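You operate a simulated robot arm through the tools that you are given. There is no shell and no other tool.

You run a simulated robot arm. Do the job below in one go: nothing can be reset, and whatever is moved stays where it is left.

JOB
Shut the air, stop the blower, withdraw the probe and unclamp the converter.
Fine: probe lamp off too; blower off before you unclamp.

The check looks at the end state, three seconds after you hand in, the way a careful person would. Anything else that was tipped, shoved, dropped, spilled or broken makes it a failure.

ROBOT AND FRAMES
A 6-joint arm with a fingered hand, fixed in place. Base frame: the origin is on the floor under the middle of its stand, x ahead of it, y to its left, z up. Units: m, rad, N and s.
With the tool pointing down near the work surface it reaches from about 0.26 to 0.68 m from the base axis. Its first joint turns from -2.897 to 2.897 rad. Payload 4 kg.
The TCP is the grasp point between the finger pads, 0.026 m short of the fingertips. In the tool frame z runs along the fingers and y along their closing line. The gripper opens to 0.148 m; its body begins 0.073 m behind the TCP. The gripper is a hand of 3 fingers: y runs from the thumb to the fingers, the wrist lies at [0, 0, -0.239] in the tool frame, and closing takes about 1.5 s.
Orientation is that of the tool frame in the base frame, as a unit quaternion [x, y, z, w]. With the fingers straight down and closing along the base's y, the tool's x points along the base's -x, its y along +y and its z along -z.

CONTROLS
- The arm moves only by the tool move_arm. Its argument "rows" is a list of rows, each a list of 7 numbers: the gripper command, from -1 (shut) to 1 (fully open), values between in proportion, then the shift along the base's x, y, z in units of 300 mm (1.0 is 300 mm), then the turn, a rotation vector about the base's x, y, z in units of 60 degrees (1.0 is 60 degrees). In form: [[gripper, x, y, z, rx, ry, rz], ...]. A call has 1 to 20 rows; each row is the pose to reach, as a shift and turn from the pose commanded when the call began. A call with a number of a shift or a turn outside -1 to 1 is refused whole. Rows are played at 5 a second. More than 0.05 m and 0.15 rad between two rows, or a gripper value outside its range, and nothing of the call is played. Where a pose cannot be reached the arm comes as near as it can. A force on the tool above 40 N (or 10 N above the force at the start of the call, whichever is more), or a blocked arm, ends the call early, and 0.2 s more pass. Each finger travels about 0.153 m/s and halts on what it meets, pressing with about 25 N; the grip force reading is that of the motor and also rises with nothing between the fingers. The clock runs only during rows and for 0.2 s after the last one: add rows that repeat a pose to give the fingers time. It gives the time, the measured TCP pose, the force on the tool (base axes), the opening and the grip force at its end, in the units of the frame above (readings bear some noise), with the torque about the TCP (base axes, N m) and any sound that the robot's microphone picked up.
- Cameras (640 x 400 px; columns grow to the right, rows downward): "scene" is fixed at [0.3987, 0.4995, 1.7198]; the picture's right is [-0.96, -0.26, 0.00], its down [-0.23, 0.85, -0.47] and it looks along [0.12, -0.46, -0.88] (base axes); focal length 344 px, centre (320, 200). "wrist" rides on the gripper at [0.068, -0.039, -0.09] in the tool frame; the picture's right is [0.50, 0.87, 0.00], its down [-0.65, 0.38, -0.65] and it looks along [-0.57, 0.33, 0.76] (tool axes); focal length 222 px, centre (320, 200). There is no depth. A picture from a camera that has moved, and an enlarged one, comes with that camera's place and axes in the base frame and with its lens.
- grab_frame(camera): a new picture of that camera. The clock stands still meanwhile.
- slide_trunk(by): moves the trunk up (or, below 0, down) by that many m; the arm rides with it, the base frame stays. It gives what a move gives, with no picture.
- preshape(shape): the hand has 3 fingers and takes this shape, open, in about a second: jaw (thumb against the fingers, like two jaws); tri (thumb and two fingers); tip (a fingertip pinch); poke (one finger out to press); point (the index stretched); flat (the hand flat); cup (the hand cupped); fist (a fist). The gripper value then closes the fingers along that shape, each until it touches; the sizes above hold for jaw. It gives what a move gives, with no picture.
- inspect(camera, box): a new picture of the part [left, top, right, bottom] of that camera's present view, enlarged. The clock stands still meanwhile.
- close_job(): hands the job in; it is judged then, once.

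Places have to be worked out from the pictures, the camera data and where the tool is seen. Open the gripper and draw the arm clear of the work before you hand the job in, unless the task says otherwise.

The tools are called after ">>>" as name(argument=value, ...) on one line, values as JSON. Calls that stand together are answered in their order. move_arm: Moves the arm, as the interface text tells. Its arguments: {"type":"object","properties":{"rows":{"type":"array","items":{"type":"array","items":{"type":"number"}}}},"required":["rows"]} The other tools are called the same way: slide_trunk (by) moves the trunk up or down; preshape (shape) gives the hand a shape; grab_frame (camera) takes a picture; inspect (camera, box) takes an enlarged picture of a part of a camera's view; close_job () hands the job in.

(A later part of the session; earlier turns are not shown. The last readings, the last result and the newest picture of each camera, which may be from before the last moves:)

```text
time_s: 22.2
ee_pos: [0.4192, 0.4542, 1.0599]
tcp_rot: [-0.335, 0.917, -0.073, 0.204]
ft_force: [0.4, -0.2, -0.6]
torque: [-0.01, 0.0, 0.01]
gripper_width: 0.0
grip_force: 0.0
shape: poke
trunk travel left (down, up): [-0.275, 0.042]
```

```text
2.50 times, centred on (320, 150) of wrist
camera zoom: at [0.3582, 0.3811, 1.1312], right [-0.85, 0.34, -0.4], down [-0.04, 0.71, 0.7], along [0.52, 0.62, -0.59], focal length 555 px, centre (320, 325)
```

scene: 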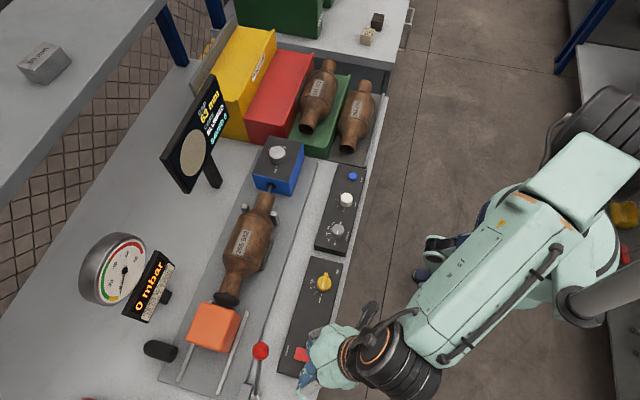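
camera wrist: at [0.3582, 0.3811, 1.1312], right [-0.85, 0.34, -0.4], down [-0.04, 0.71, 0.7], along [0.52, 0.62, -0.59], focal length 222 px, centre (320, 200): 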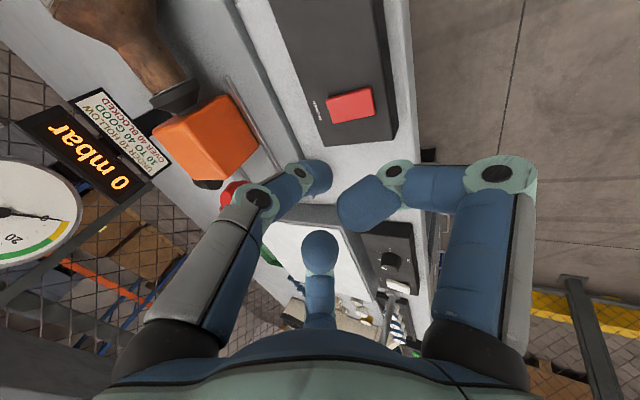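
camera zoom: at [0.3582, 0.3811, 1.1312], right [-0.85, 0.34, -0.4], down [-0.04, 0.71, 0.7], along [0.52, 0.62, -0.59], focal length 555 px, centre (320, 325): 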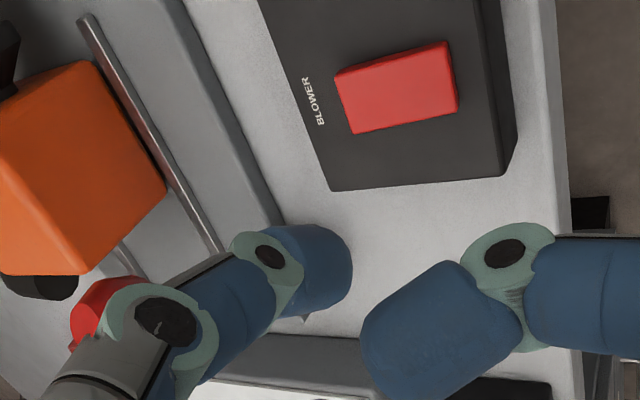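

The fingertip is lined up with the button within a few mm. I lower it to about 1 cm above the button, shifting 6 mm in +x to hit its centre.

>>> move_arm(rows=[[1, 0.01, 0, -0.06, 0, 0, 0], [1, 0.02, 0, -0.12, 0, 0, 0], [1, 0.02, 0, -0.18, 0, 0, 0], [1, 0.02, 0, -0.22, 0, 0, 0], [1, 0.02, 0, -0.24, 0, 0, 0], [1, 0.02, 0, -0.245, 0, 0, 0], [1, 0.02, 0, -0.245, 0, 0, 0]])

>>> grab_frame(camera="wrist")

>>> inspect(camera="scene", box=[240, 310, 360, 400])

```text
time_s: 23.8
ee_pos: [0.4263, 0.4542, 0.9887]
tcp_rot: [-0.335, 0.917, -0.074, 0.204]
ft_force: [-0.3, -0.9, 0.6]
torque: [0.03, 0.01, 0.02]
gripper_width: 0.0
grip_force: 0.0
shape: poke
trunk travel left (down, up): [-0.275, 0.042]
```

```text
taken
camera wrist: at [0.3645, 0.3811, 1.0593], right [-0.85, 0.34, -0.4], down [-0.04, 0.71, 0.7], along [0.52, 0.62, -0.59], focal length 222 px, centre (320, 200)
```

wrist: 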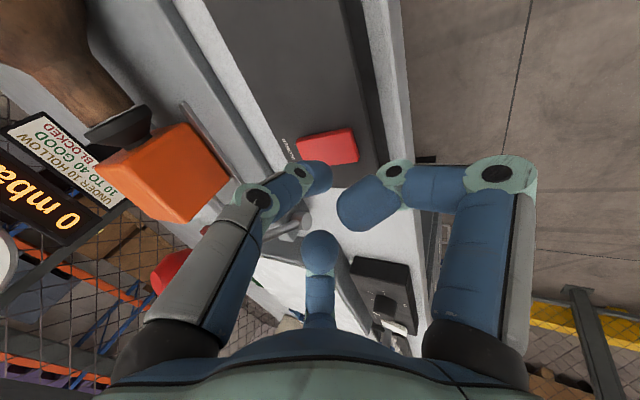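

```text
4.44 times, centred on (300, 355) of scene
camera zoom: at [0.3987, 0.4995, 1.7198], right [-0.96, -0.26, 0.0], down [-0.23, 0.85, -0.47], along [0.12, -0.46, -0.88], focal length 1531 px, centre (409, -489)
```

zoom: 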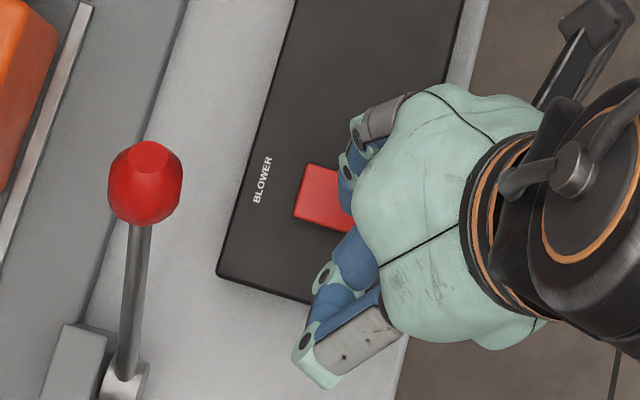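

No contact yet, with the tip roughly 1–2 cm above the button. I go down in 3 mm steps and watch the force.

>>> move_arm(rows=[[1, 0, 0, -0.01, 0, 0, 0], [1, 0, 0, -0.02, 0, 0, 0], [1, 0, 0, -0.03, 0, 0, 0], [1, 0, 0, -0.04, 0, 0, 0], [1, 0, 0, -0.05, 0, 0, 0]])

>>> inspect(camera="wrist", box=[260, 110, 400, 210])

```text
time_s: 25.0
ee_pos: [0.4261, 0.453, 0.9753]
tcp_rot: [-0.334, 0.917, -0.074, 0.203]
ft_force: [-0.4, 0.7, -0.7]
torque: [0.01, 0.0, -0.02]
gripper_width: 0.0
grip_force: 0.0
shape: poke
trunk travel left (down, up): [-0.275, 0.042]
```

```text
4.00 times, centred on (330, 160) of wrist
camera zoom: at [0.3635, 0.3817, 1.0446], right [-0.85, 0.34, -0.4], down [-0.04, 0.71, 0.7], along [0.52, 0.62, -0.59], focal length 888 px, centre (280, 360)
```

zoom: 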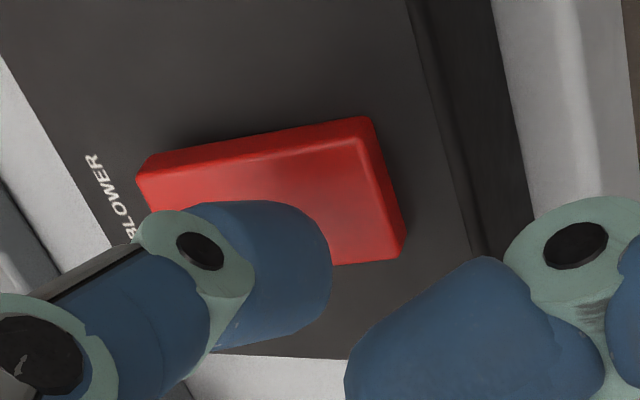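

The finger is right over the button, still no force at TCP z≈0.975. I keep going down in 2 mm steps.

>>> move_arm(rows=[[1, 0, 0, -0.007, 0, 0, 0], [1, 0, 0, -0.014, 0, 0, 0], [1, 0, 0, -0.021, 0, 0, 0], [1, 0, 0, -0.028, 0, 0, 0]])

>>> inspect(camera="wrist", box=[260, 110, 400, 210])

```text
time_s: 26.0
ee_pos: [0.425, 0.4546, 0.9652]
tcp_rot: [-0.334, 0.917, -0.074, 0.204]
ft_force: [0.4, -0.4, -0.2]
torque: [0.03, -0.03, -0.01]
gripper_width: 0.0
grip_force: 0.0
shape: poke
trunk travel left (down, up): [-0.275, 0.042]
```

```text
4.00 times, centred on (330, 160) of wrist
camera zoom: at [0.3635, 0.3814, 1.0363], right [-0.85, 0.34, -0.4], down [-0.04, 0.71, 0.7], along [0.52, 0.62, -0.59], focal length 888 px, centre (280, 360)
```

zoom: 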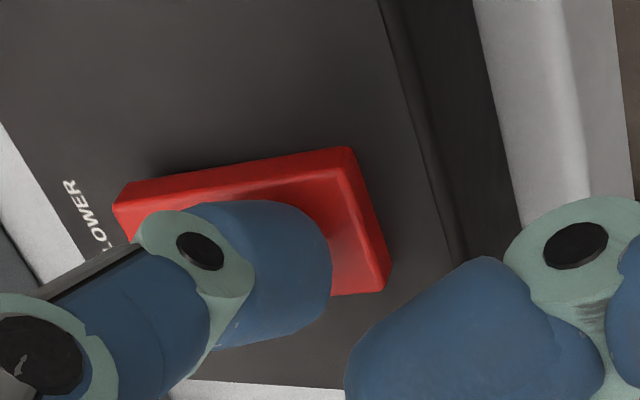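

The button's reflection shows the tip almost touching, but force is still zero. I continue in 1.5 mm steps.

>>> move_arm(rows=[[1, 0, 0, -0.005, 0, 0, 0], [1, 0, 0, -0.01, 0, 0, 0], [1, 0, 0, -0.015, 0, 0, 0], [1, 0, 0, -0.02, 0, 0, 0]])

>>> inspect(camera="wrist", box=[260, 110, 400, 210])

```text
time_s: 27.0
ee_pos: [0.4261, 0.4535, 0.9653]
tcp_rot: [-0.334, 0.917, -0.072, 0.207]
ft_force: [0.9, -1.9, 36.7]
torque: [-0.08, -0.25, -0.06]
gripper_width: 0.0
grip_force: 0.1
shape: poke
trunk travel left (down, up): [-0.275, 0.042]
```

```text
4.00 times, centred on (330, 160) of wrist
camera zoom: at [0.364, 0.3805, 1.0344], right [-0.85, 0.34, -0.4], down [-0.05, 0.71, 0.71], along [0.53, 0.62, -0.58], focal length 888 px, centre (280, 360)
```

zoom: 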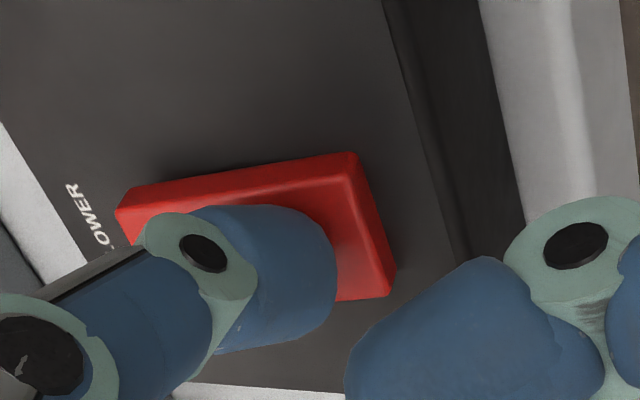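

Force rose to 37 N and the button seems hard-stopped, with no sound. I lift off and look at whether its state or tilt has changed.

>>> move_arm(rows=[[1, 0, 0, 0.02, 0, 0, 0], [1, 0, 0, 0.06, 0, 0, 0], [1, 0, 0, 0.12, 0, 0, 0], [1, 0, 0, 0.18, 0, 0, 0], [1, -0.03, 0, 0.24, 0, 0, 0], [1, -0.06, 0, 0.3, 0, 0, 0], [1, -0.06, 0, 0.3, 0, 0, 0]])

>>> inspect(camera="wrist", box=[300, 70, 400, 140])

>>> inspect(camera="scene", box=[270, 330, 330, 390])

```text
time_s: 28.6
ee_pos: [0.4065, 0.4542, 1.0471]
tcp_rot: [-0.334, 0.917, -0.074, 0.203]
ft_force: [0.4, -0.1, 0.1]
torque: [-0.01, 0.02, 0.0]
gripper_width: 0.0
grip_force: 0.0
shape: poke
trunk travel left (down, up): [-0.275, 0.042]
```

```text
5.71 times, centred on (350, 105) of wrist
camera zoom: at [0.3458, 0.3824, 1.1192], right [-0.85, 0.34, -0.4], down [-0.04, 0.71, 0.7], along [0.52, 0.61, -0.59], focal length 1269 px, centre (149, 743)
```

zoom: 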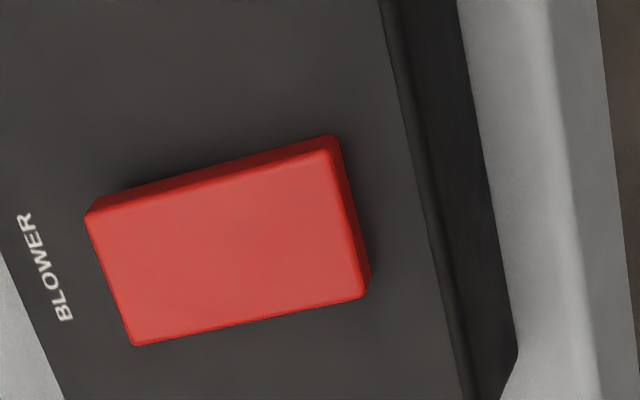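

```text
6.67 times, centred on (300, 360) of scene
camera zoom: at [0.3987, 0.4995, 1.7198], right [-0.96, -0.26, 0.0], down [-0.23, 0.85, -0.47], along [0.12, -0.46, -0.88], focal length 2296 px, centre (453, -867)
```

zoom: 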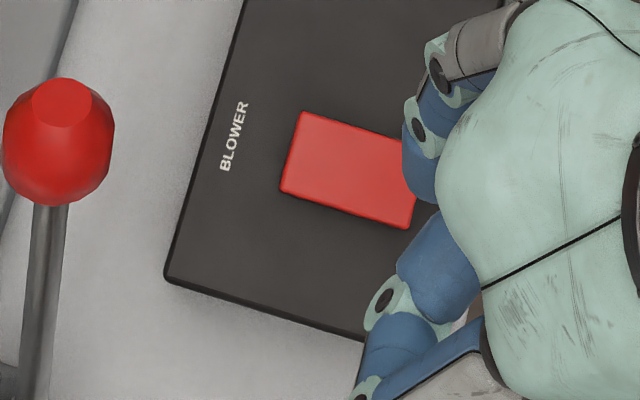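

The button looks like a rocker, tilted along its long (x) direction, so a central press does nothing. I zoom in harder to see which end is raised.

>>> inspect(camera="wrist", box=[308, 88, 372, 132])

>>> inspect(camera="scene", box=[290, 342, 318, 368])

```text
9.09 times, centred on (340, 110) of wrist
camera zoom: at [0.3458, 0.3824, 1.1192], right [-0.85, 0.34, -0.4], down [-0.04, 0.71, 0.7], along [0.52, 0.61, -0.59], focal length 2019 px, centre (138, 1018)
```

zoom: 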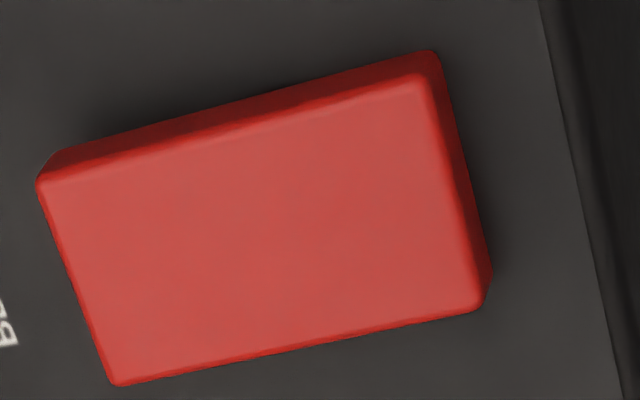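

```text
15.38 times, centred on (304, 355) of scene
camera zoom: at [0.3987, 0.4995, 1.7198], right [-0.96, -0.26, 0.0], down [-0.23, 0.85, -0.47], along [0.12, -0.46, -0.88], focal length 5299 px, centre (566, -2185)
```

zoom: 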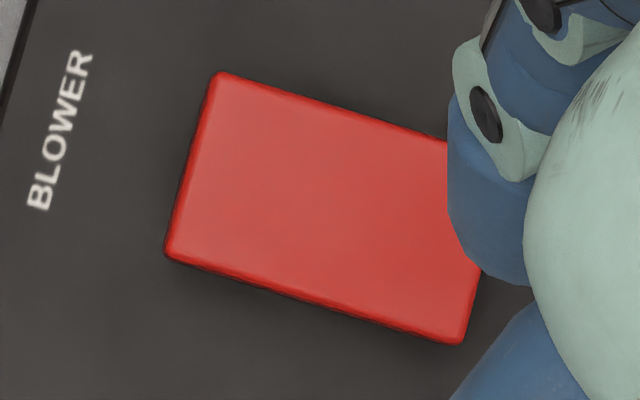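

Side-face thickness and ray heights both suggest the far (+x) end is raised and the near end is down. I move the tip to the +x end (x≈0.458) and come down to just above it.

>>> move_arm(rows=[[1, 0.04, 0, -0.02, 0, 0, 0], [1, 0.08, 0, -0.06, 0, 0, 0], [1, 0.12, 0, -0.1, 0, 0, 0], [1, 0.129, 0, -0.15, 0, 0, 0], [1, 0.129, 0, -0.19, 0, 0, 0], [1, 0.129, 0, -0.22, 0, 0, 0], [1, 0.129, 0, -0.23, 0, 0, 0], [1, 0.129, 0, -0.23, 0, 0, 0]])

>>> inspect(camera="wrist", box=[260, 110, 400, 210])

>>> inspect(camera="scene", box=[240, 310, 360, 400])

```text
time_s: 30.4
ee_pos: [0.4468, 0.454, 0.9796]
tcp_rot: [-0.334, 0.917, -0.074, 0.204]
ft_force: [0.8, 0.2, 0.0]
torque: [0.03, -0.02, -0.01]
gripper_width: 0.0
grip_force: 0.1
shape: poke
trunk travel left (down, up): [-0.275, 0.042]
```

```text
4.00 times, centred on (330, 160) of wrist
camera zoom: at [0.3854, 0.3816, 1.0507], right [-0.85, 0.34, -0.4], down [-0.04, 0.71, 0.7], along [0.52, 0.62, -0.59], focal length 888 px, centre (280, 360)
```

zoom: 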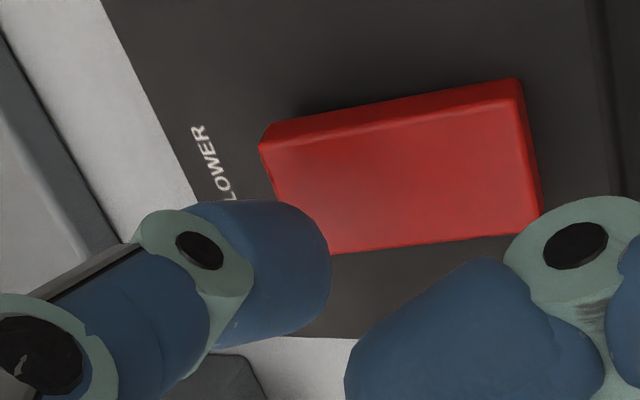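

```text
4.44 times, centred on (300, 355) of scene
camera zoom: at [0.3987, 0.4995, 1.7198], right [-0.96, -0.26, 0.0], down [-0.23, 0.85, -0.47], along [0.12, -0.46, -0.88], focal length 1531 px, centre (409, -489)
```

zoom: 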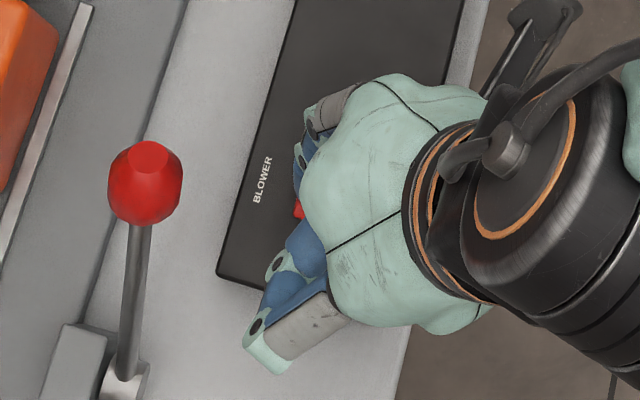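

The tip is above the far end of the rocker, clear of the lever. I press down in 1.5 mm steps.

>>> move_arm(rows=[[1, 0, 0, -0.01, 0, 0, 0], [1, 0, 0, -0.02, 0, 0, 0], [1, 0, 0, -0.03, 0, 0, 0], [1, 0, 0, -0.037, 0, 0, 0], [1, 0, 0, -0.042, 0, 0, 0], [1, 0, 0, -0.047, 0, 0, 0], [1, 0, 0, -0.052, 0, 0, 0]])

>>> inspect(camera="wrist", box=[260, 110, 400, 210])

```text
time_s: 32.0
ee_pos: [0.4456, 0.4557, 0.9652]
tcp_rot: [-0.334, 0.917, -0.074, 0.204]
ft_force: [0.5, -0.3, 3.8]
torque: [-0.01, -0.02, 0.02]
gripper_width: 0.0
grip_force: 0.1
shape: poke
trunk travel left (down, up): [-0.275, 0.042]
```

```text
4.00 times, centred on (330, 160) of wrist
camera zoom: at [0.3844, 0.382, 1.0363], right [-0.85, 0.34, -0.4], down [-0.04, 0.71, 0.7], along [0.52, 0.62, -0.59], focal length 888 px, centre (280, 360)
```

zoom: 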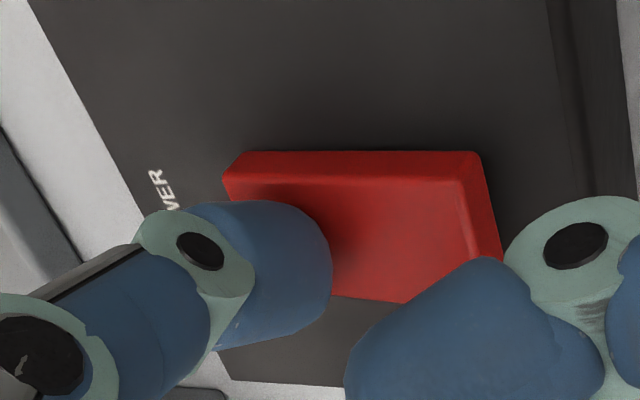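

The rocker flipped: the near end now stands up and the far end is down, with only 4 N of force. I lift off and check that it stays.

>>> move_arm(rows=[[1, 0, 0, 0.02, 0, 0, 0], [1, 0, 0, 0.06, 0, 0, 0], [1, -0.03, 0, 0.12, 0, 0, 0], [1, -0.07, 0, 0.18, 0, 0, 0], [1, -0.11, 0, 0.24, 0, 0, 0], [1, -0.15, 0, 0.3, 0, 0, 0], [1, -0.19, 0, 0.36, 0, 0, 0], [1, -0.19, 0, 0.36, 0, 0, 0]])

>>> grab_frame(camera="wrist")

>>> inspect(camera="scene", box=[270, 330, 330, 390])

>>> grab_frame(camera="scene")

```text
time_s: 33.8
ee_pos: [0.3876, 0.4531, 1.0734]
tcp_rot: [-0.335, 0.917, -0.073, 0.203]
ft_force: [-0.2, -1.2, -0.7]
torque: [-0.02, 0.0, 0.02]
gripper_width: 0.0
grip_force: 0.1
shape: poke
trunk travel left (down, up): [-0.275, 0.042]
```

```text
taken
camera wrist: at [0.3274, 0.3804, 1.1444], right [-0.85, 0.34, -0.4], down [-0.04, 0.71, 0.7], along [0.52, 0.62, -0.59], focal length 222 px, centre (320, 200)
```

wrist: 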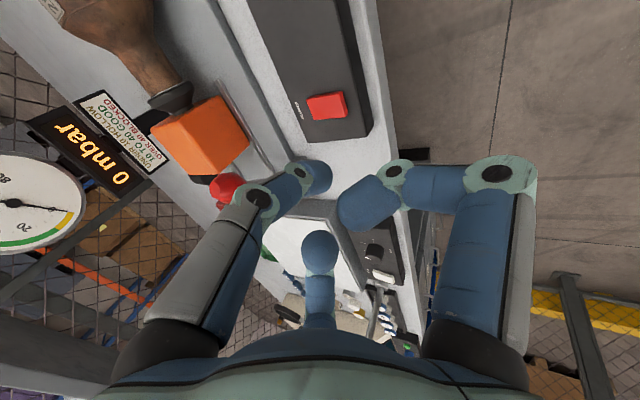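

```text
6.67 times, centred on (300, 360) of scene
camera zoom: at [0.3987, 0.4995, 1.7198], right [-0.96, -0.26, 0.0], down [-0.23, 0.85, -0.47], along [0.12, -0.46, -0.88], focal length 2296 px, centre (453, -867)
```

zoom: 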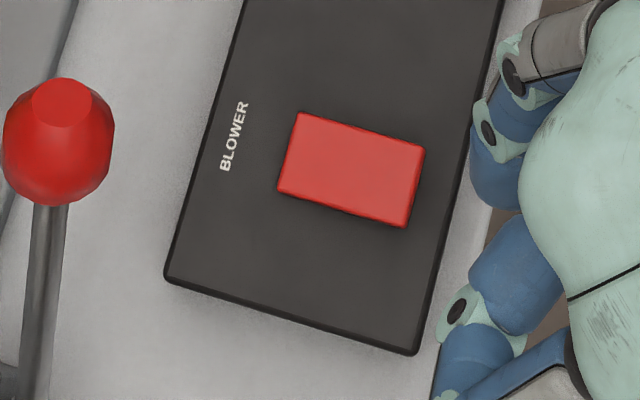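

```text
taken
```

scene: 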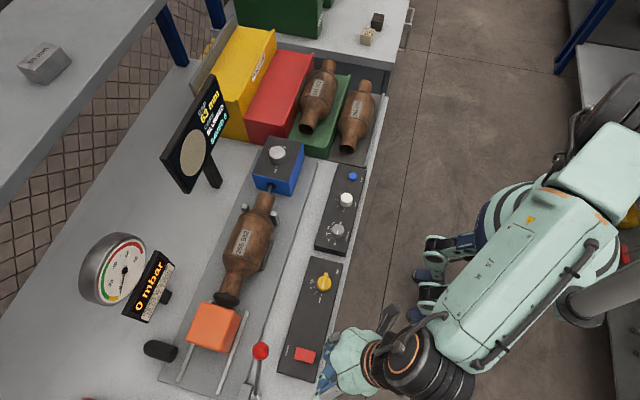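

The scene view shows the rocker outline shifted by a few pixels. I zoom in the wrist view to confirm the new tilt.

>>> inspect(camera="wrist", box=[294, 84, 358, 128])

>>> inspect(camera="scene", box=[310, 265, 340, 300])

```text
9.09 times, centred on (326, 106) of wrist
camera zoom: at [0.3274, 0.3804, 1.1444], right [-0.85, 0.34, -0.4], down [-0.04, 0.71, 0.7], along [0.52, 0.62, -0.59], focal length 2019 px, centre (266, 1054)
```

zoom: 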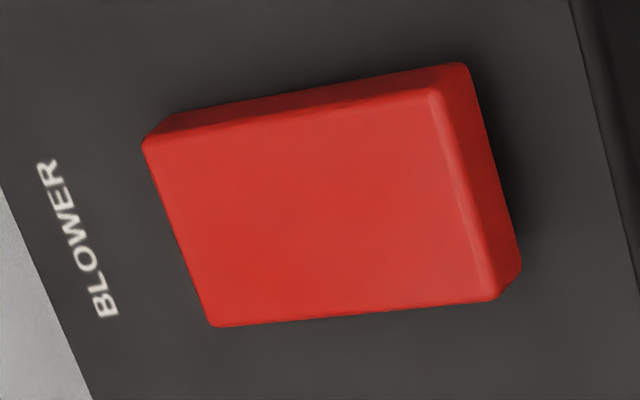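

```text
11.43 times, centred on (325, 282) of scene
camera zoom: at [0.3987, 0.4995, 1.7198], right [-0.96, -0.26, 0.0], down [-0.23, 0.85, -0.47], along [0.12, -0.46, -0.88], focal length 3936 px, centre (263, -743)
```

zoom: 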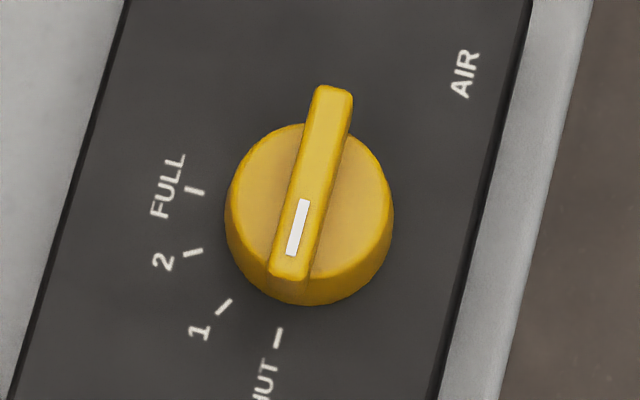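

The rocker is now clearly tipped the other way, and the air pointer lies on SHUT. Next is the lamp knob: I back away upward, untilt the hand and travel along the panel toward it.

>>> move_arm(rows=[[1, -0.02, -0.02, 0.06, 0.0145, 0.04, -0.0656], [1, -0.02, -0.06, 0.12, 0.029, 0.08, -0.1312], [1, -0.02, -0.12, 0.18, 0.0435, 0.12, -0.1968], [1, 0, -0.2, 0.22, 0.058, 0.16, -0.2624], [1, 0, -0.3, 0.25, 0.0725, 0.2, -0.328], [1, 0, -0.4, 0.25, 0.087, 0.24, -0.3936], [1, 0, -0.5, 0.25, 0.1015, 0.28, -0.4592], [1, 0, -0.6, 0.25, 0.116, 0.32, -0.5248], [1, 0, -0.67, 0.25, 0.1305, 0.36, -0.5904], [1, 0, -0.67, 0.25, 0.145, 0.3995, -0.656], [1, 0, -0.67, 0.25, 0.145, 0.3995, -0.656]])

>>> preshape(shape="tip")

```text
time_s: 36.2
ee_pos: [0.3886, 0.2541, 1.148]
tcp_rot: [0.001, 1.0, 0.0, 0.0]
ft_force: [1.4, 0.6, -0.1]
torque: [-0.01, -0.03, 0.01]
gripper_width: 0.0
grip_force: 0.2
shape: poke
trunk travel left (down, up): [-0.275, 0.042]
```

```text
time_s: 37.1
ee_pos: [0.3888, 0.2535, 1.1476]
tcp_rot: [0.0, 1.0, 0.001, 0.0]
ft_force: [0.0, -0.1, -1.1]
torque: [-0.01, -0.03, 0.03]
gripper_width: 0.148
grip_force: 0.1
shape: tip
trunk travel left (down, up): [-0.275, 0.042]
```

The hand is in "tip" again at (0.389, 0.254, 1.148). I move over the lamp knob, turned -45°, fingers opened to about 6 cm.

>>> move_arm(rows=[[-0.15, 0.018, -0.06, 0, 0, 0, -0.08], [-0.15, 0.037, -0.12, -0.02, 0, 0, -0.16], [-0.15, 0.055, -0.18, -0.05, 0, 0, -0.24], [-0.15, 0.075, -0.24, -0.08, 0, 0, -0.32], [-0.15, 0.095, -0.3, -0.11, 0, 0, -0.4], [-0.15, 0.115, -0.37, -0.15, 0, 0, -0.48], [-0.15, 0.135, -0.44, -0.19, 0, 0, -0.56], [-0.15, 0.155, -0.51, -0.23, 0, 0, -0.64], [-0.15, 0.17, -0.56, -0.26, 0, 0, -0.72], [-0.15, 0.183, -0.58, -0.293, 0, 0, -0.75], [-0.15, 0.183, -0.58, -0.293, 0, 0, -0.75]])

>>> grab_frame(camera="wrist")

>>> inspect(camera="wrist", box=[270, 80, 370, 160])

```text
time_s: 39.5
ee_pos: [0.4444, 0.0775, 1.0588]
tcp_rot: [0.383, 0.924, 0.0, 0.001]
ft_force: [0.1, -0.5, -0.1]
torque: [0.03, 0.01, -0.01]
gripper_width: 0.0634
grip_force: 0.0
shape: tip
trunk travel left (down, up): [-0.275, 0.042]
```

```text
taken
camera wrist: at [0.3695, 0.0991, 1.1508], right [0.26, 0.97, 0.0], down [0.73, -0.2, 0.65], along [0.63, -0.17, -0.76], focal length 222 px, centre (320, 200)
```

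wrist: 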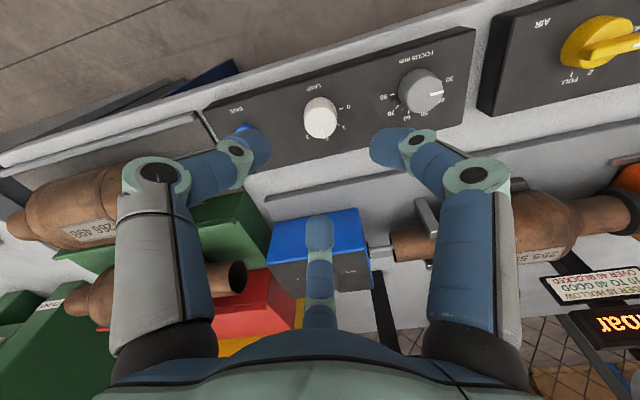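

```text
5.00 times, centred on (320, 120) of wrist
camera zoom: at [0.3695, 0.0991, 1.1508], right [0.26, 0.97, 0.0], down [0.73, -0.2, 0.65], along [0.63, -0.17, -0.76], focal length 1111 px, centre (320, 600)
```

zoom: 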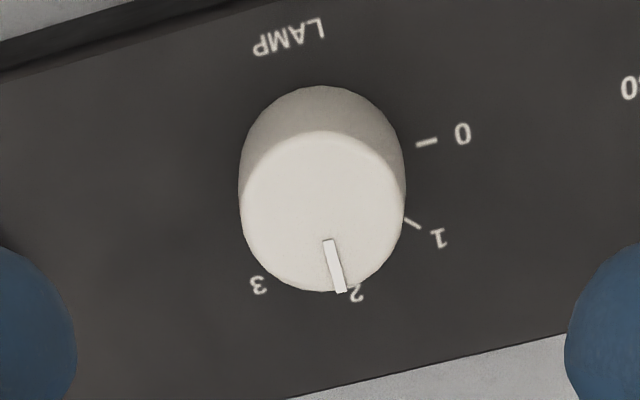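

The tool axis is within 1 mm of the lamp knob's centre (0.444, 0.079); its pointer is at 2 and 0 lies 90° counter-clockwise. I descend around it to TCP z≈0.968 and close.

>>> move_arm(rows=[[-0.15, -0.003, 0, -0.06, 0, 0, 0], [-0.15, -0.003, 0, -0.12, 0, 0, 0], [-0.15, -0.003, 0, -0.18, 0, 0, 0], [-0.15, -0.003, 0, -0.24, 0, 0, 0], [-0.15, -0.003, 0, -0.28, 0, 0, 0], [-0.15, -0.003, 0, -0.3, 0, 0, 0], [-0.15, -0.003, 0, -0.31, 0, 0, 0], [-0.15, -0.003, 0, -0.31, 0, 0, 0]])

>>> grab_frame(camera="wrist")

```text
time_s: 41.3
ee_pos: [0.4444, 0.0803, 0.9664]
tcp_rot: [0.383, 0.924, -0.001, 0.0]
ft_force: [0.2, -0.6, -0.1]
torque: [0.01, -0.01, -0.02]
gripper_width: 0.0636
grip_force: 0.1
shape: tip
trunk travel left (down, up): [-0.275, 0.042]
```

```text
taken
camera wrist: at [0.3694, 0.0999, 1.0576], right [0.26, 0.97, 0.0], down [0.73, -0.2, 0.65], along [0.63, -0.17, -0.76], focal length 222 px, centre (320, 200)
```

wrist: 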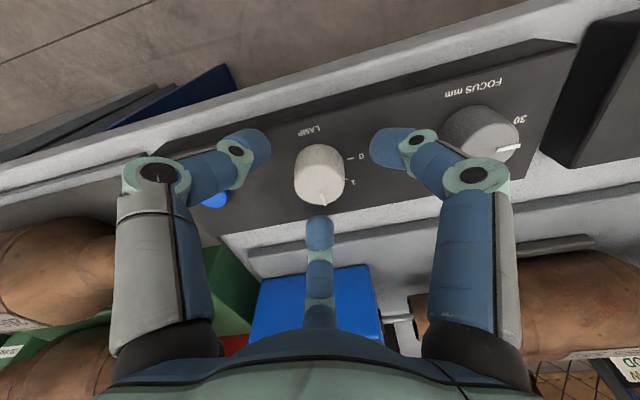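

The fingers surround the knob with no contact on neighbours. I close them on it.

>>> move_arm(rows=[[-0.4, -0.003, -0.003, 0, 0, 0, 0], [-0.6, -0.003, -0.003, 0, 0, 0, 0], [-0.8, -0.003, -0.003, 0, 0, 0, 0], [-1, -0.003, -0.003, 0, 0, 0, 0], [-1, -0.003, -0.003, 0, 0, 0, 0], [-1, -0.003, -0.003, 0, 0, 0, 0]])

>>> inspect(camera="wrist", box=[240, 100, 400, 240])

```text
time_s: 42.7
ee_pos: [0.4428, 0.0776, 0.9671]
tcp_rot: [0.382, 0.924, 0.0, 0.0]
ft_force: [0.0, 0.9, -1.4]
torque: [0.0, -0.05, -0.04]
gripper_width: 0.0203
grip_force: 25.2
shape: tip
trunk travel left (down, up): [-0.275, 0.042]
```

```text
2.86 times, centred on (320, 170) of wrist
camera zoom: at [0.368, 0.0985, 1.0579], right [0.26, 0.97, 0.0], down [0.73, -0.2, 0.65], along [0.63, -0.17, -0.76], focal length 635 px, centre (320, 286)
```

zoom: 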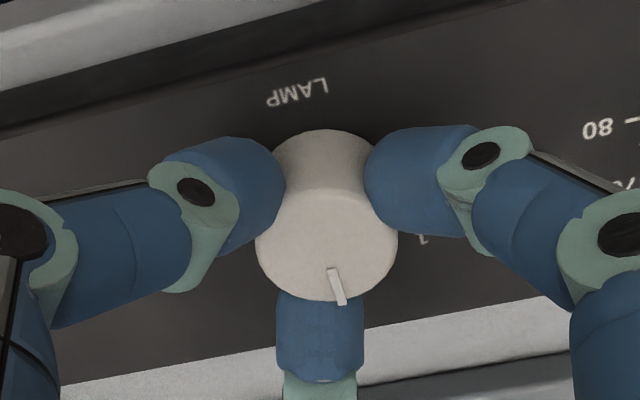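

The lamp knob is gripped at 25 N. I turn it +60° first, holding the grip.

>>> move_arm(rows=[[-1, 0, 0, 0, 0, 0, 0.1], [-1, 0, 0, 0, 0, 0, 0.2], [-1, 0, 0, 0, 0, 0, 0.3], [-1, 0, 0, 0, 0, 0, 0.4], [-1, 0, 0, 0, 0, 0, 0.5], [-1, 0, 0, 0, 0, 0, 0.6], [-1, 0, 0, 0, 0, 0, 0.7], [-1, 0, 0, 0, 0, 0, 0.8], [-1, 0, 0, 0, 0, 0, 0.9], [-1, 0, 0, 0, 0, 0, 1.0], [-1, 0, 0, 0, 0, 0, 1.0]])

>>> inspect(camera="wrist", box=[240, 100, 400, 240])

```text
time_s: 45.1
ee_pos: [0.4425, 0.0762, 0.967]
tcp_rot: [-0.131, 0.991, 0.0, 0.0]
ft_force: [6.2, -8.1, 4.0]
torque: [-0.22, -0.22, -0.02]
gripper_width: 0.0208
grip_force: 24.7
shape: tip
trunk travel left (down, up): [-0.275, 0.042]
```

```text
2.86 times, centred on (320, 170) of wrist
camera zoom: at [0.3882, 0.0227, 1.0576], right [-0.71, 0.71, 0.0], down [0.53, 0.54, 0.66], along [0.46, 0.46, -0.76], focal length 635 px, centre (320, 286)
```

zoom: 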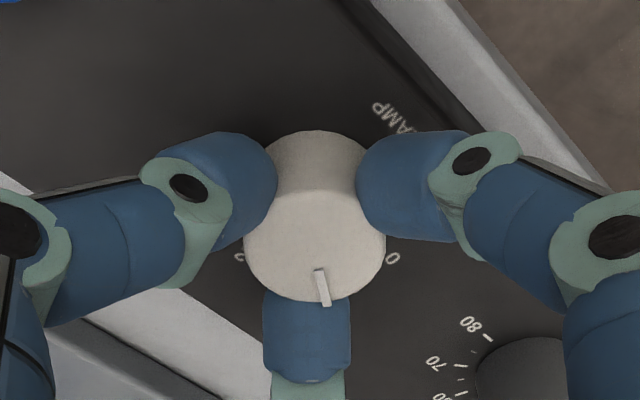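

The pointer followed by about 60° and stays fixed relative to the fingers. I turn the remaining 30°.

>>> move_arm(rows=[[-1, 0, 0, 0, 0, 0, 0.1], [-1, 0, 0, 0, 0, 0, 0.2], [-1, 0, 0, 0, 0, 0, 0.3], [-1, 0, 0, 0, 0, 0, 0.4], [-1, 0, 0, 0, 0, 0, 0.5], [-1, 0, 0, 0, 0, 0, 0.52], [-1, 0, 0, 0, 0, 0, 0.52]])

>>> inspect(camera="wrist", box=[240, 100, 400, 240])

>>> grab_frame(camera="scene")

```text
time_s: 46.7
ee_pos: [0.4418, 0.0771, 0.966]
tcp_rot: [-0.393, 0.92, 0.001, 0.0]
ft_force: [12.3, -10.5, 6.5]
torque: [-0.3, -0.4, -0.01]
gripper_width: 0.0212
grip_force: 25.6
shape: tip
trunk travel left (down, up): [-0.275, 0.042]
```

```text
2.86 times, centred on (320, 170) of wrist
camera zoom: at [0.4247, 0.0023, 1.0575], right [-0.97, 0.24, 0.0], down [0.18, 0.73, 0.66], along [0.16, 0.64, -0.76], focal length 635 px, centre (320, 286)
```

zoom: 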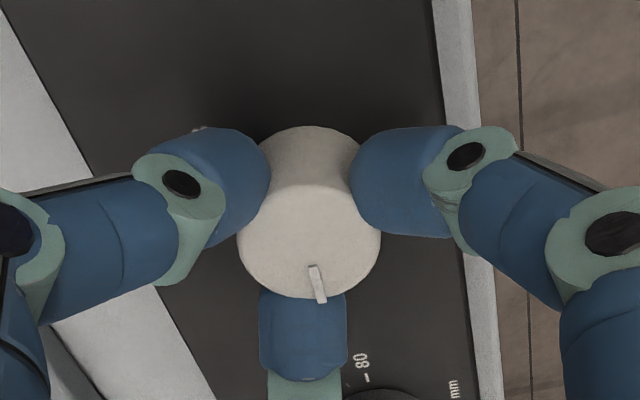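

```text
taken
```

scene: 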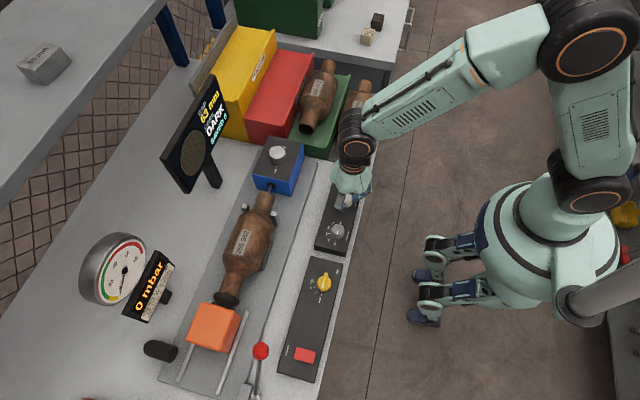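

The screen now says DARK and the pointer is at about 86–88°. I nudge 4° more to seat it at 0, then release and lift.

>>> move_arm(rows=[[-1, 0, 0, 0, 0, 0, 0.03], [-1, 0, 0, 0, 0, 0, 0.065], [-1, 0, 0, 0, 0, 0, 0.065]])

>>> move_arm(rows=[[-0.6, 0, 0, 0, 0, 0, 0], [-0.15, 0, 0, 0, 0, 0, 0], [-0.15, 0, 0, 0, 0, 0, 0], [-0.15, 0, 0, 0.05, 0, 0, 0], [-0.15, 0, 0, 0.12, 0, 0, 0], [-0.15, 0, 0, 0.2, 0, 0, 0], [-0.15, 0, 0, 0.3, 0, 0, 0], [-0.15, 0, 0, 0.3, 0, 0, 0]])

>>> inspect(camera="wrist", box=[260, 60, 380, 160])

>>> inspect(camera="scene", box=[150, 60, 250, 210])

```text
time_s: 47.5
ee_pos: [0.442, 0.0772, 0.9675]
tcp_rot: [-0.423, 0.906, 0.001, 0.0]
ft_force: [11.9, -11.9, 7.1]
torque: [-0.29, -0.36, -0.13]
gripper_width: 0.0212
grip_force: 25.1
shape: tip
trunk travel left (down, up): [-0.275, 0.042]
```

```text
time_s: 49.3
ee_pos: [0.4415, 0.0793, 1.054]
tcp_rot: [-0.422, 0.906, 0.0, 0.0]
ft_force: [-0.1, -0.2, -0.4]
torque: [-0.02, -0.02, 0.01]
gripper_width: 0.0625
grip_force: 0.1
shape: tip
trunk travel left (down, up): [-0.275, 0.042]
```

```text
4.00 times, centred on (320, 110) of wrist
camera zoom: at [0.4301, 0.0038, 1.145], right [-0.99, 0.17, 0.0], down [0.13, 0.75, 0.65], along [0.11, 0.64, -0.76], focal length 888 px, centre (320, 560)
```

zoom: 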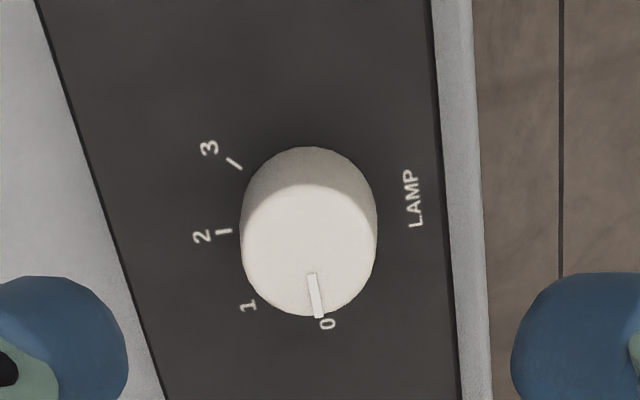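

```text
2.67 times, centred on (200, 135) of scene
camera zoom: at [0.3987, 0.4995, 1.7198], right [-0.96, -0.26, 0.0], down [-0.23, 0.85, -0.47], along [0.12, -0.46, -0.88], focal length 918 px, centre (640, 373)
```

zoom: 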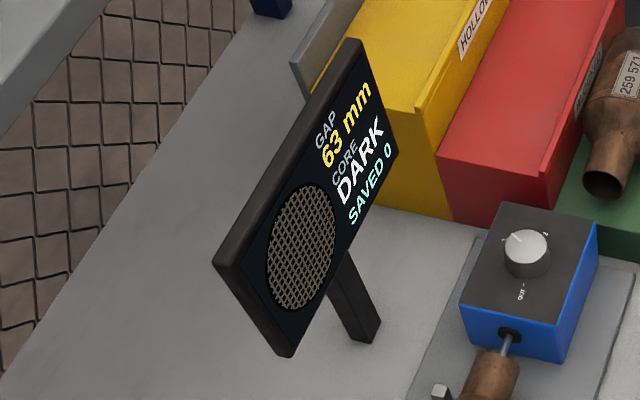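

Lamp is at 0 and the monitor shows DARK. Next the probe drive: I rise to a safe height while turning the hand back, staying clear of the monitor at x≥0.75.

>>> move_arm(rows=[[-0.0, 0, 0, 0.06, 0, 0, -0.1], [0, 0, 0, 0.12, 0, 0, -0.2], [0, 0.03, -0.01, 0.18, 0, 0, -0.3], [0, 0.08, -0.02, 0.24, 0, 0, -0.4], [0, 0.14, -0.04, 0.28, 0, 0, -0.5], [0, 0.2, -0.06, 0.28, 0, 0, -0.6], [0, 0.26, -0.08, 0.28, 0, 0, -0.7], [0, 0.32, -0.1, 0.28, 0, 0, -0.8], [0, 0.38, -0.12, 0.28, 0, 0, -0.9], [0, 0.42, -0.14, 0.28, 0, 0, -1.0], [0, 0.42, -0.14, 0.28, 0, 0, -1.0]])

>>> grab_frame(camera="wrist")

>>> grab_frame(camera="scene")

```text
time_s: 51.7
ee_pos: [0.5679, 0.0371, 1.1409]
tcp_rot: [0.086, 0.996, 0.001, 0.002]
ft_force: [-0.2, -0.7, 0.4]
torque: [0.01, 0.01, -0.01]
gripper_width: 0.0735
grip_force: 0.1
shape: tip
trunk travel left (down, up): [-0.275, 0.042]
```

```text
taken
camera wrist: at [0.4953, 0.0111, 1.2316], right [-0.34, 0.94, 0.0], down [0.71, 0.26, 0.65], along [0.61, 0.22, -0.76], focal length 222 px, centre (320, 200)
```

wrist: 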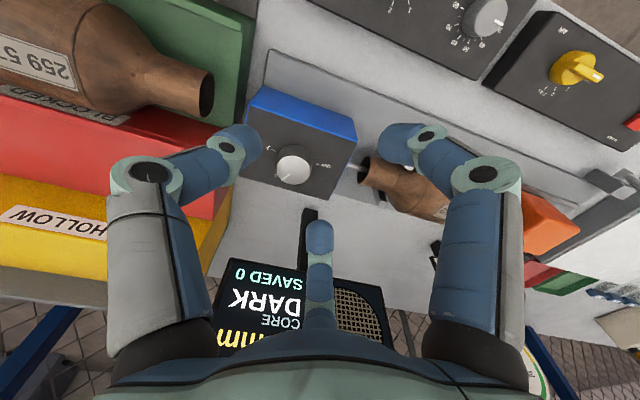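

```text
taken
```

scene: 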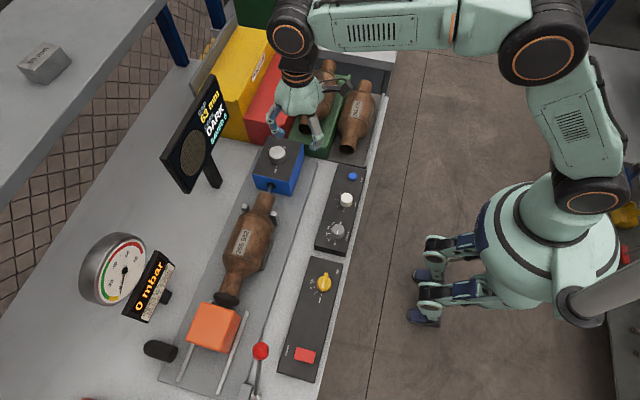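

The probe knob is in clear view. I zoom for its exact centre and pointer.

>>> inspect(camera="wrist", box=[245, 120, 365, 200])

>>> inspect(camera="wrist", box=[100, 60, 400, 260])

```text
5.00 times, centred on (305, 160) of wrist
camera zoom: at [0.4953, 0.0111, 1.2316], right [-0.34, 0.94, 0.0], down [0.71, 0.26, 0.65], along [0.61, 0.22, -0.76], focal length 1111 px, centre (395, 400)
```

zoom: 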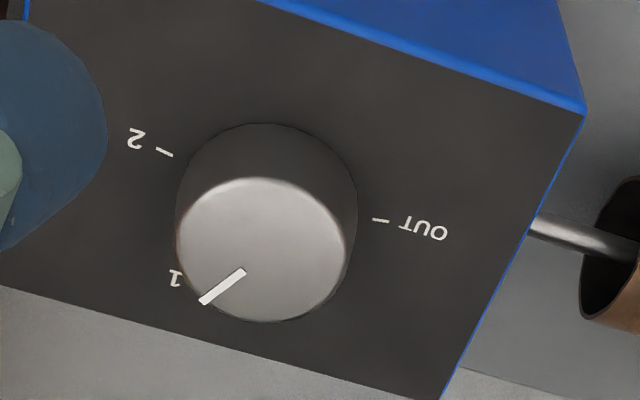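

```text
2.00 times, centred on (250, 160) of wrist
camera zoom: at [0.4953, 0.0111, 1.2316], right [-0.34, 0.94, 0.0], down [0.71, 0.26, 0.65], along [0.61, 0.22, -0.76], focal length 444 px, centre (460, 280)
```

zoom: 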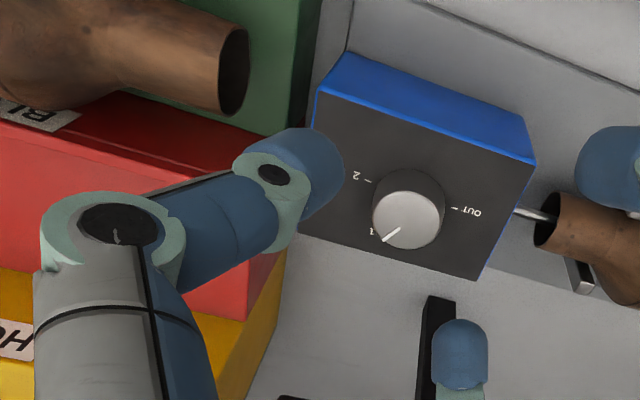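

Ticks OUT and 2 put the probe knob's centre at (0.635, 0.031), its top at z≈1.02 and the plate at z≈0.991; pointer at "1". I move over it with the hand turned to -60° so that the full 120° turn to OUT is available.

>>> move_arm(rows=[[0, 0.024, -0.002, 0, 0, 0, -0.093], [0, 0.048, -0.004, 0, 0, 0, -0.186], [0, 0.072, -0.006, 0, 0, 0, -0.279], [0, 0.096, -0.008, -0.02, 0, 0, -0.372], [0, 0.12, -0.01, -0.05, 0, 0, -0.465], [0, 0.145, -0.013, -0.08, 0, 0, -0.558], [0, 0.17, -0.016, -0.11, 0, 0, -0.651], [0, 0.195, -0.018, -0.14, 0, 0, -0.744], [0, 0.22, -0.021, -0.172, 0, 0, -0.833], [0, 0.22, -0.021, -0.172, 0, 0, -0.833]])

>>> grab_frame(camera="wrist")

>>> inspect(camera="wrist", box=[260, 60, 380, 160])

>>> inspect(camera="scene", box=[160, 60, 360, 220])

```text
time_s: 53.9
ee_pos: [0.6345, 0.0299, 1.0888]
tcp_rot: [0.5, 0.866, 0.0, 0.001]
ft_force: [-0.2, -0.1, -0.9]
torque: [-0.02, -0.01, 0.0]
gripper_width: 0.0737
grip_force: 0.2
shape: tip
trunk travel left (down, up): [-0.275, 0.042]
```

```text
taken
camera wrist: at [0.5672, 0.0692, 1.1799], right [0.5, 0.87, 0.0], down [0.66, -0.38, 0.65], along [0.57, -0.33, -0.76], focal length 222 px, centre (320, 200)
```

wrist: 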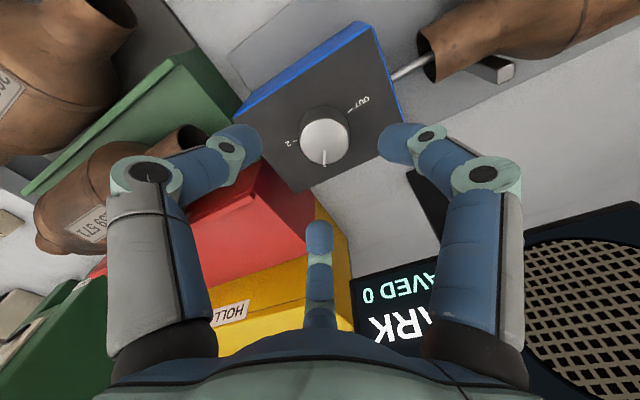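

```text
4.00 times, centred on (320, 110) of wrist
camera zoom: at [0.5672, 0.0692, 1.1799], right [0.5, 0.87, 0.0], down [0.66, -0.38, 0.65], along [0.57, -0.33, -0.76], focal length 888 px, centre (320, 560)
```

zoom: 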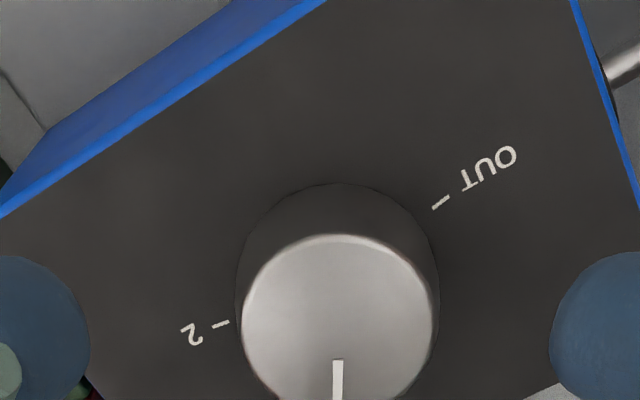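

```text
2.50 times, centred on (260, 140) of scene
camera zoom: at [0.3987, 0.4995, 1.7198], right [-0.96, -0.26, 0.0], down [-0.23, 0.85, -0.47], along [0.12, -0.46, -0.88], focal length 861 px, centre (470, 350)
```

zoom: 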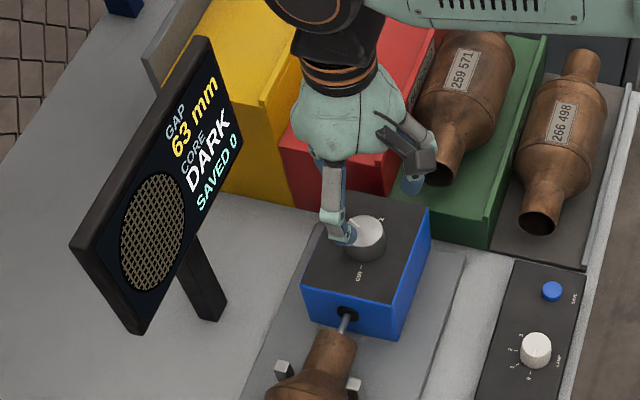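

The tool axis is within about 1 mm of the knob's axis and nothing is close to the fingers. I descend to TCP z≈1.024 so the fingertips surround the knob just above the plate.

>>> move_arm(rows=[[0, 0.002, 0.003, -0.05, 0, 0, 0], [0, 0.002, 0.003, -0.1, 0, 0, 0], [0, 0.002, 0.003, -0.15, 0, 0, 0], [0, 0.002, 0.003, -0.19, 0, 0, 0], [0, 0.002, 0.003, -0.21, 0, 0, 0], [0, 0.002, 0.003, -0.22, 0, 0, 0], [0, 0.002, 0.003, -0.22, 0, 0, 0]])

>>> grab_frame(camera="wrist")

>>> inspect(camera="scene", box=[200, 80, 360, 200])

```text
time_s: 55.5
ee_pos: [0.6353, 0.0308, 1.0231]
tcp_rot: [0.499, 0.866, 0.0, 0.0]
ft_force: [-0.5, -0.1, 0.2]
torque: [0.02, -0.01, 0.03]
gripper_width: 0.0736
grip_force: 0.0
shape: tip
trunk travel left (down, up): [-0.275, 0.042]
```

```text
taken
camera wrist: at [0.5681, 0.0714, 1.1138], right [0.5, 0.87, 0.0], down [0.66, -0.38, 0.65], along [0.57, -0.33, -0.76], focal length 222 px, centre (320, 200)
```

wrist: 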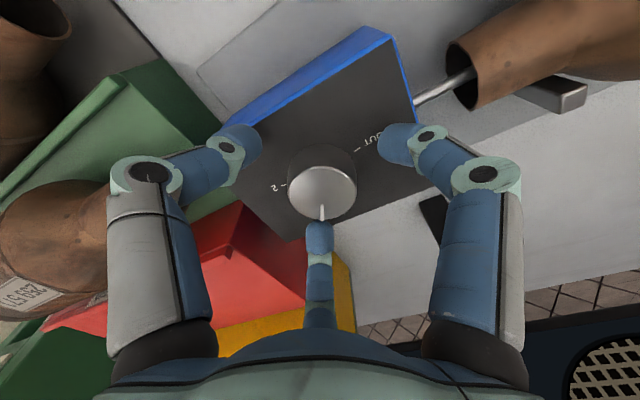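

```text
3.33 times, centred on (280, 140) of scene
camera zoom: at [0.3987, 0.4995, 1.7198], right [-0.96, -0.26, 0.0], down [-0.23, 0.85, -0.47], along [0.12, -0.46, -0.88], focal length 1148 px, centre (453, 400)
```

zoom: 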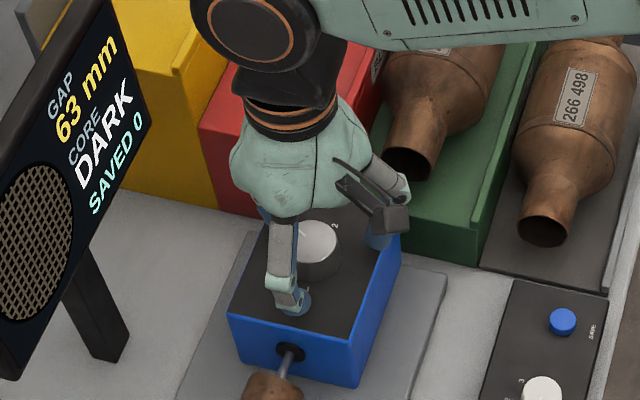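

The knob sits centrally between the three fingers. I close on it.

>>> move_arm(rows=[[-0.2, 0, -0.003, 0, 0, 0, 0], [-0.4, 0, -0.003, 0, 0, 0, 0], [-0.6, 0, -0.003, 0, 0, 0, 0], [-0.8, 0, -0.003, 0, 0, 0, 0], [-1, 0, -0.003, 0, 0, 0, 0], [-1, 0, -0.003, 0, 0, 0, 0], [-1, 0, -0.003, 0, 0, 0, 0]])

>>> inspect(camera="wrist", box=[240, 100, 400, 240])

```text
time_s: 57.1
ee_pos: [0.6342, 0.0316, 1.0233]
tcp_rot: [0.499, 0.866, 0.0, 0.0]
ft_force: [1.2, -0.6, -1.6]
torque: [-0.03, -0.05, -0.03]
gripper_width: 0.0332
grip_force: 25.0
shape: tip
trunk travel left (down, up): [-0.275, 0.042]
```

```text
2.86 times, centred on (320, 170) of wrist
camera zoom: at [0.5686, 0.0703, 1.1138], right [0.5, 0.87, 0.0], down [0.66, -0.38, 0.65], along [0.57, -0.33, -0.76], focal length 635 px, centre (320, 286)
```

zoom: 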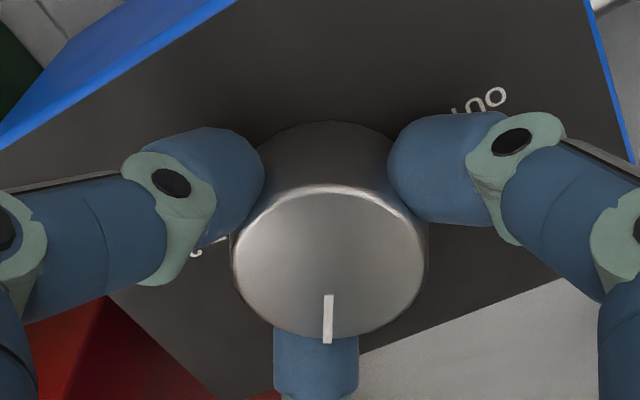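

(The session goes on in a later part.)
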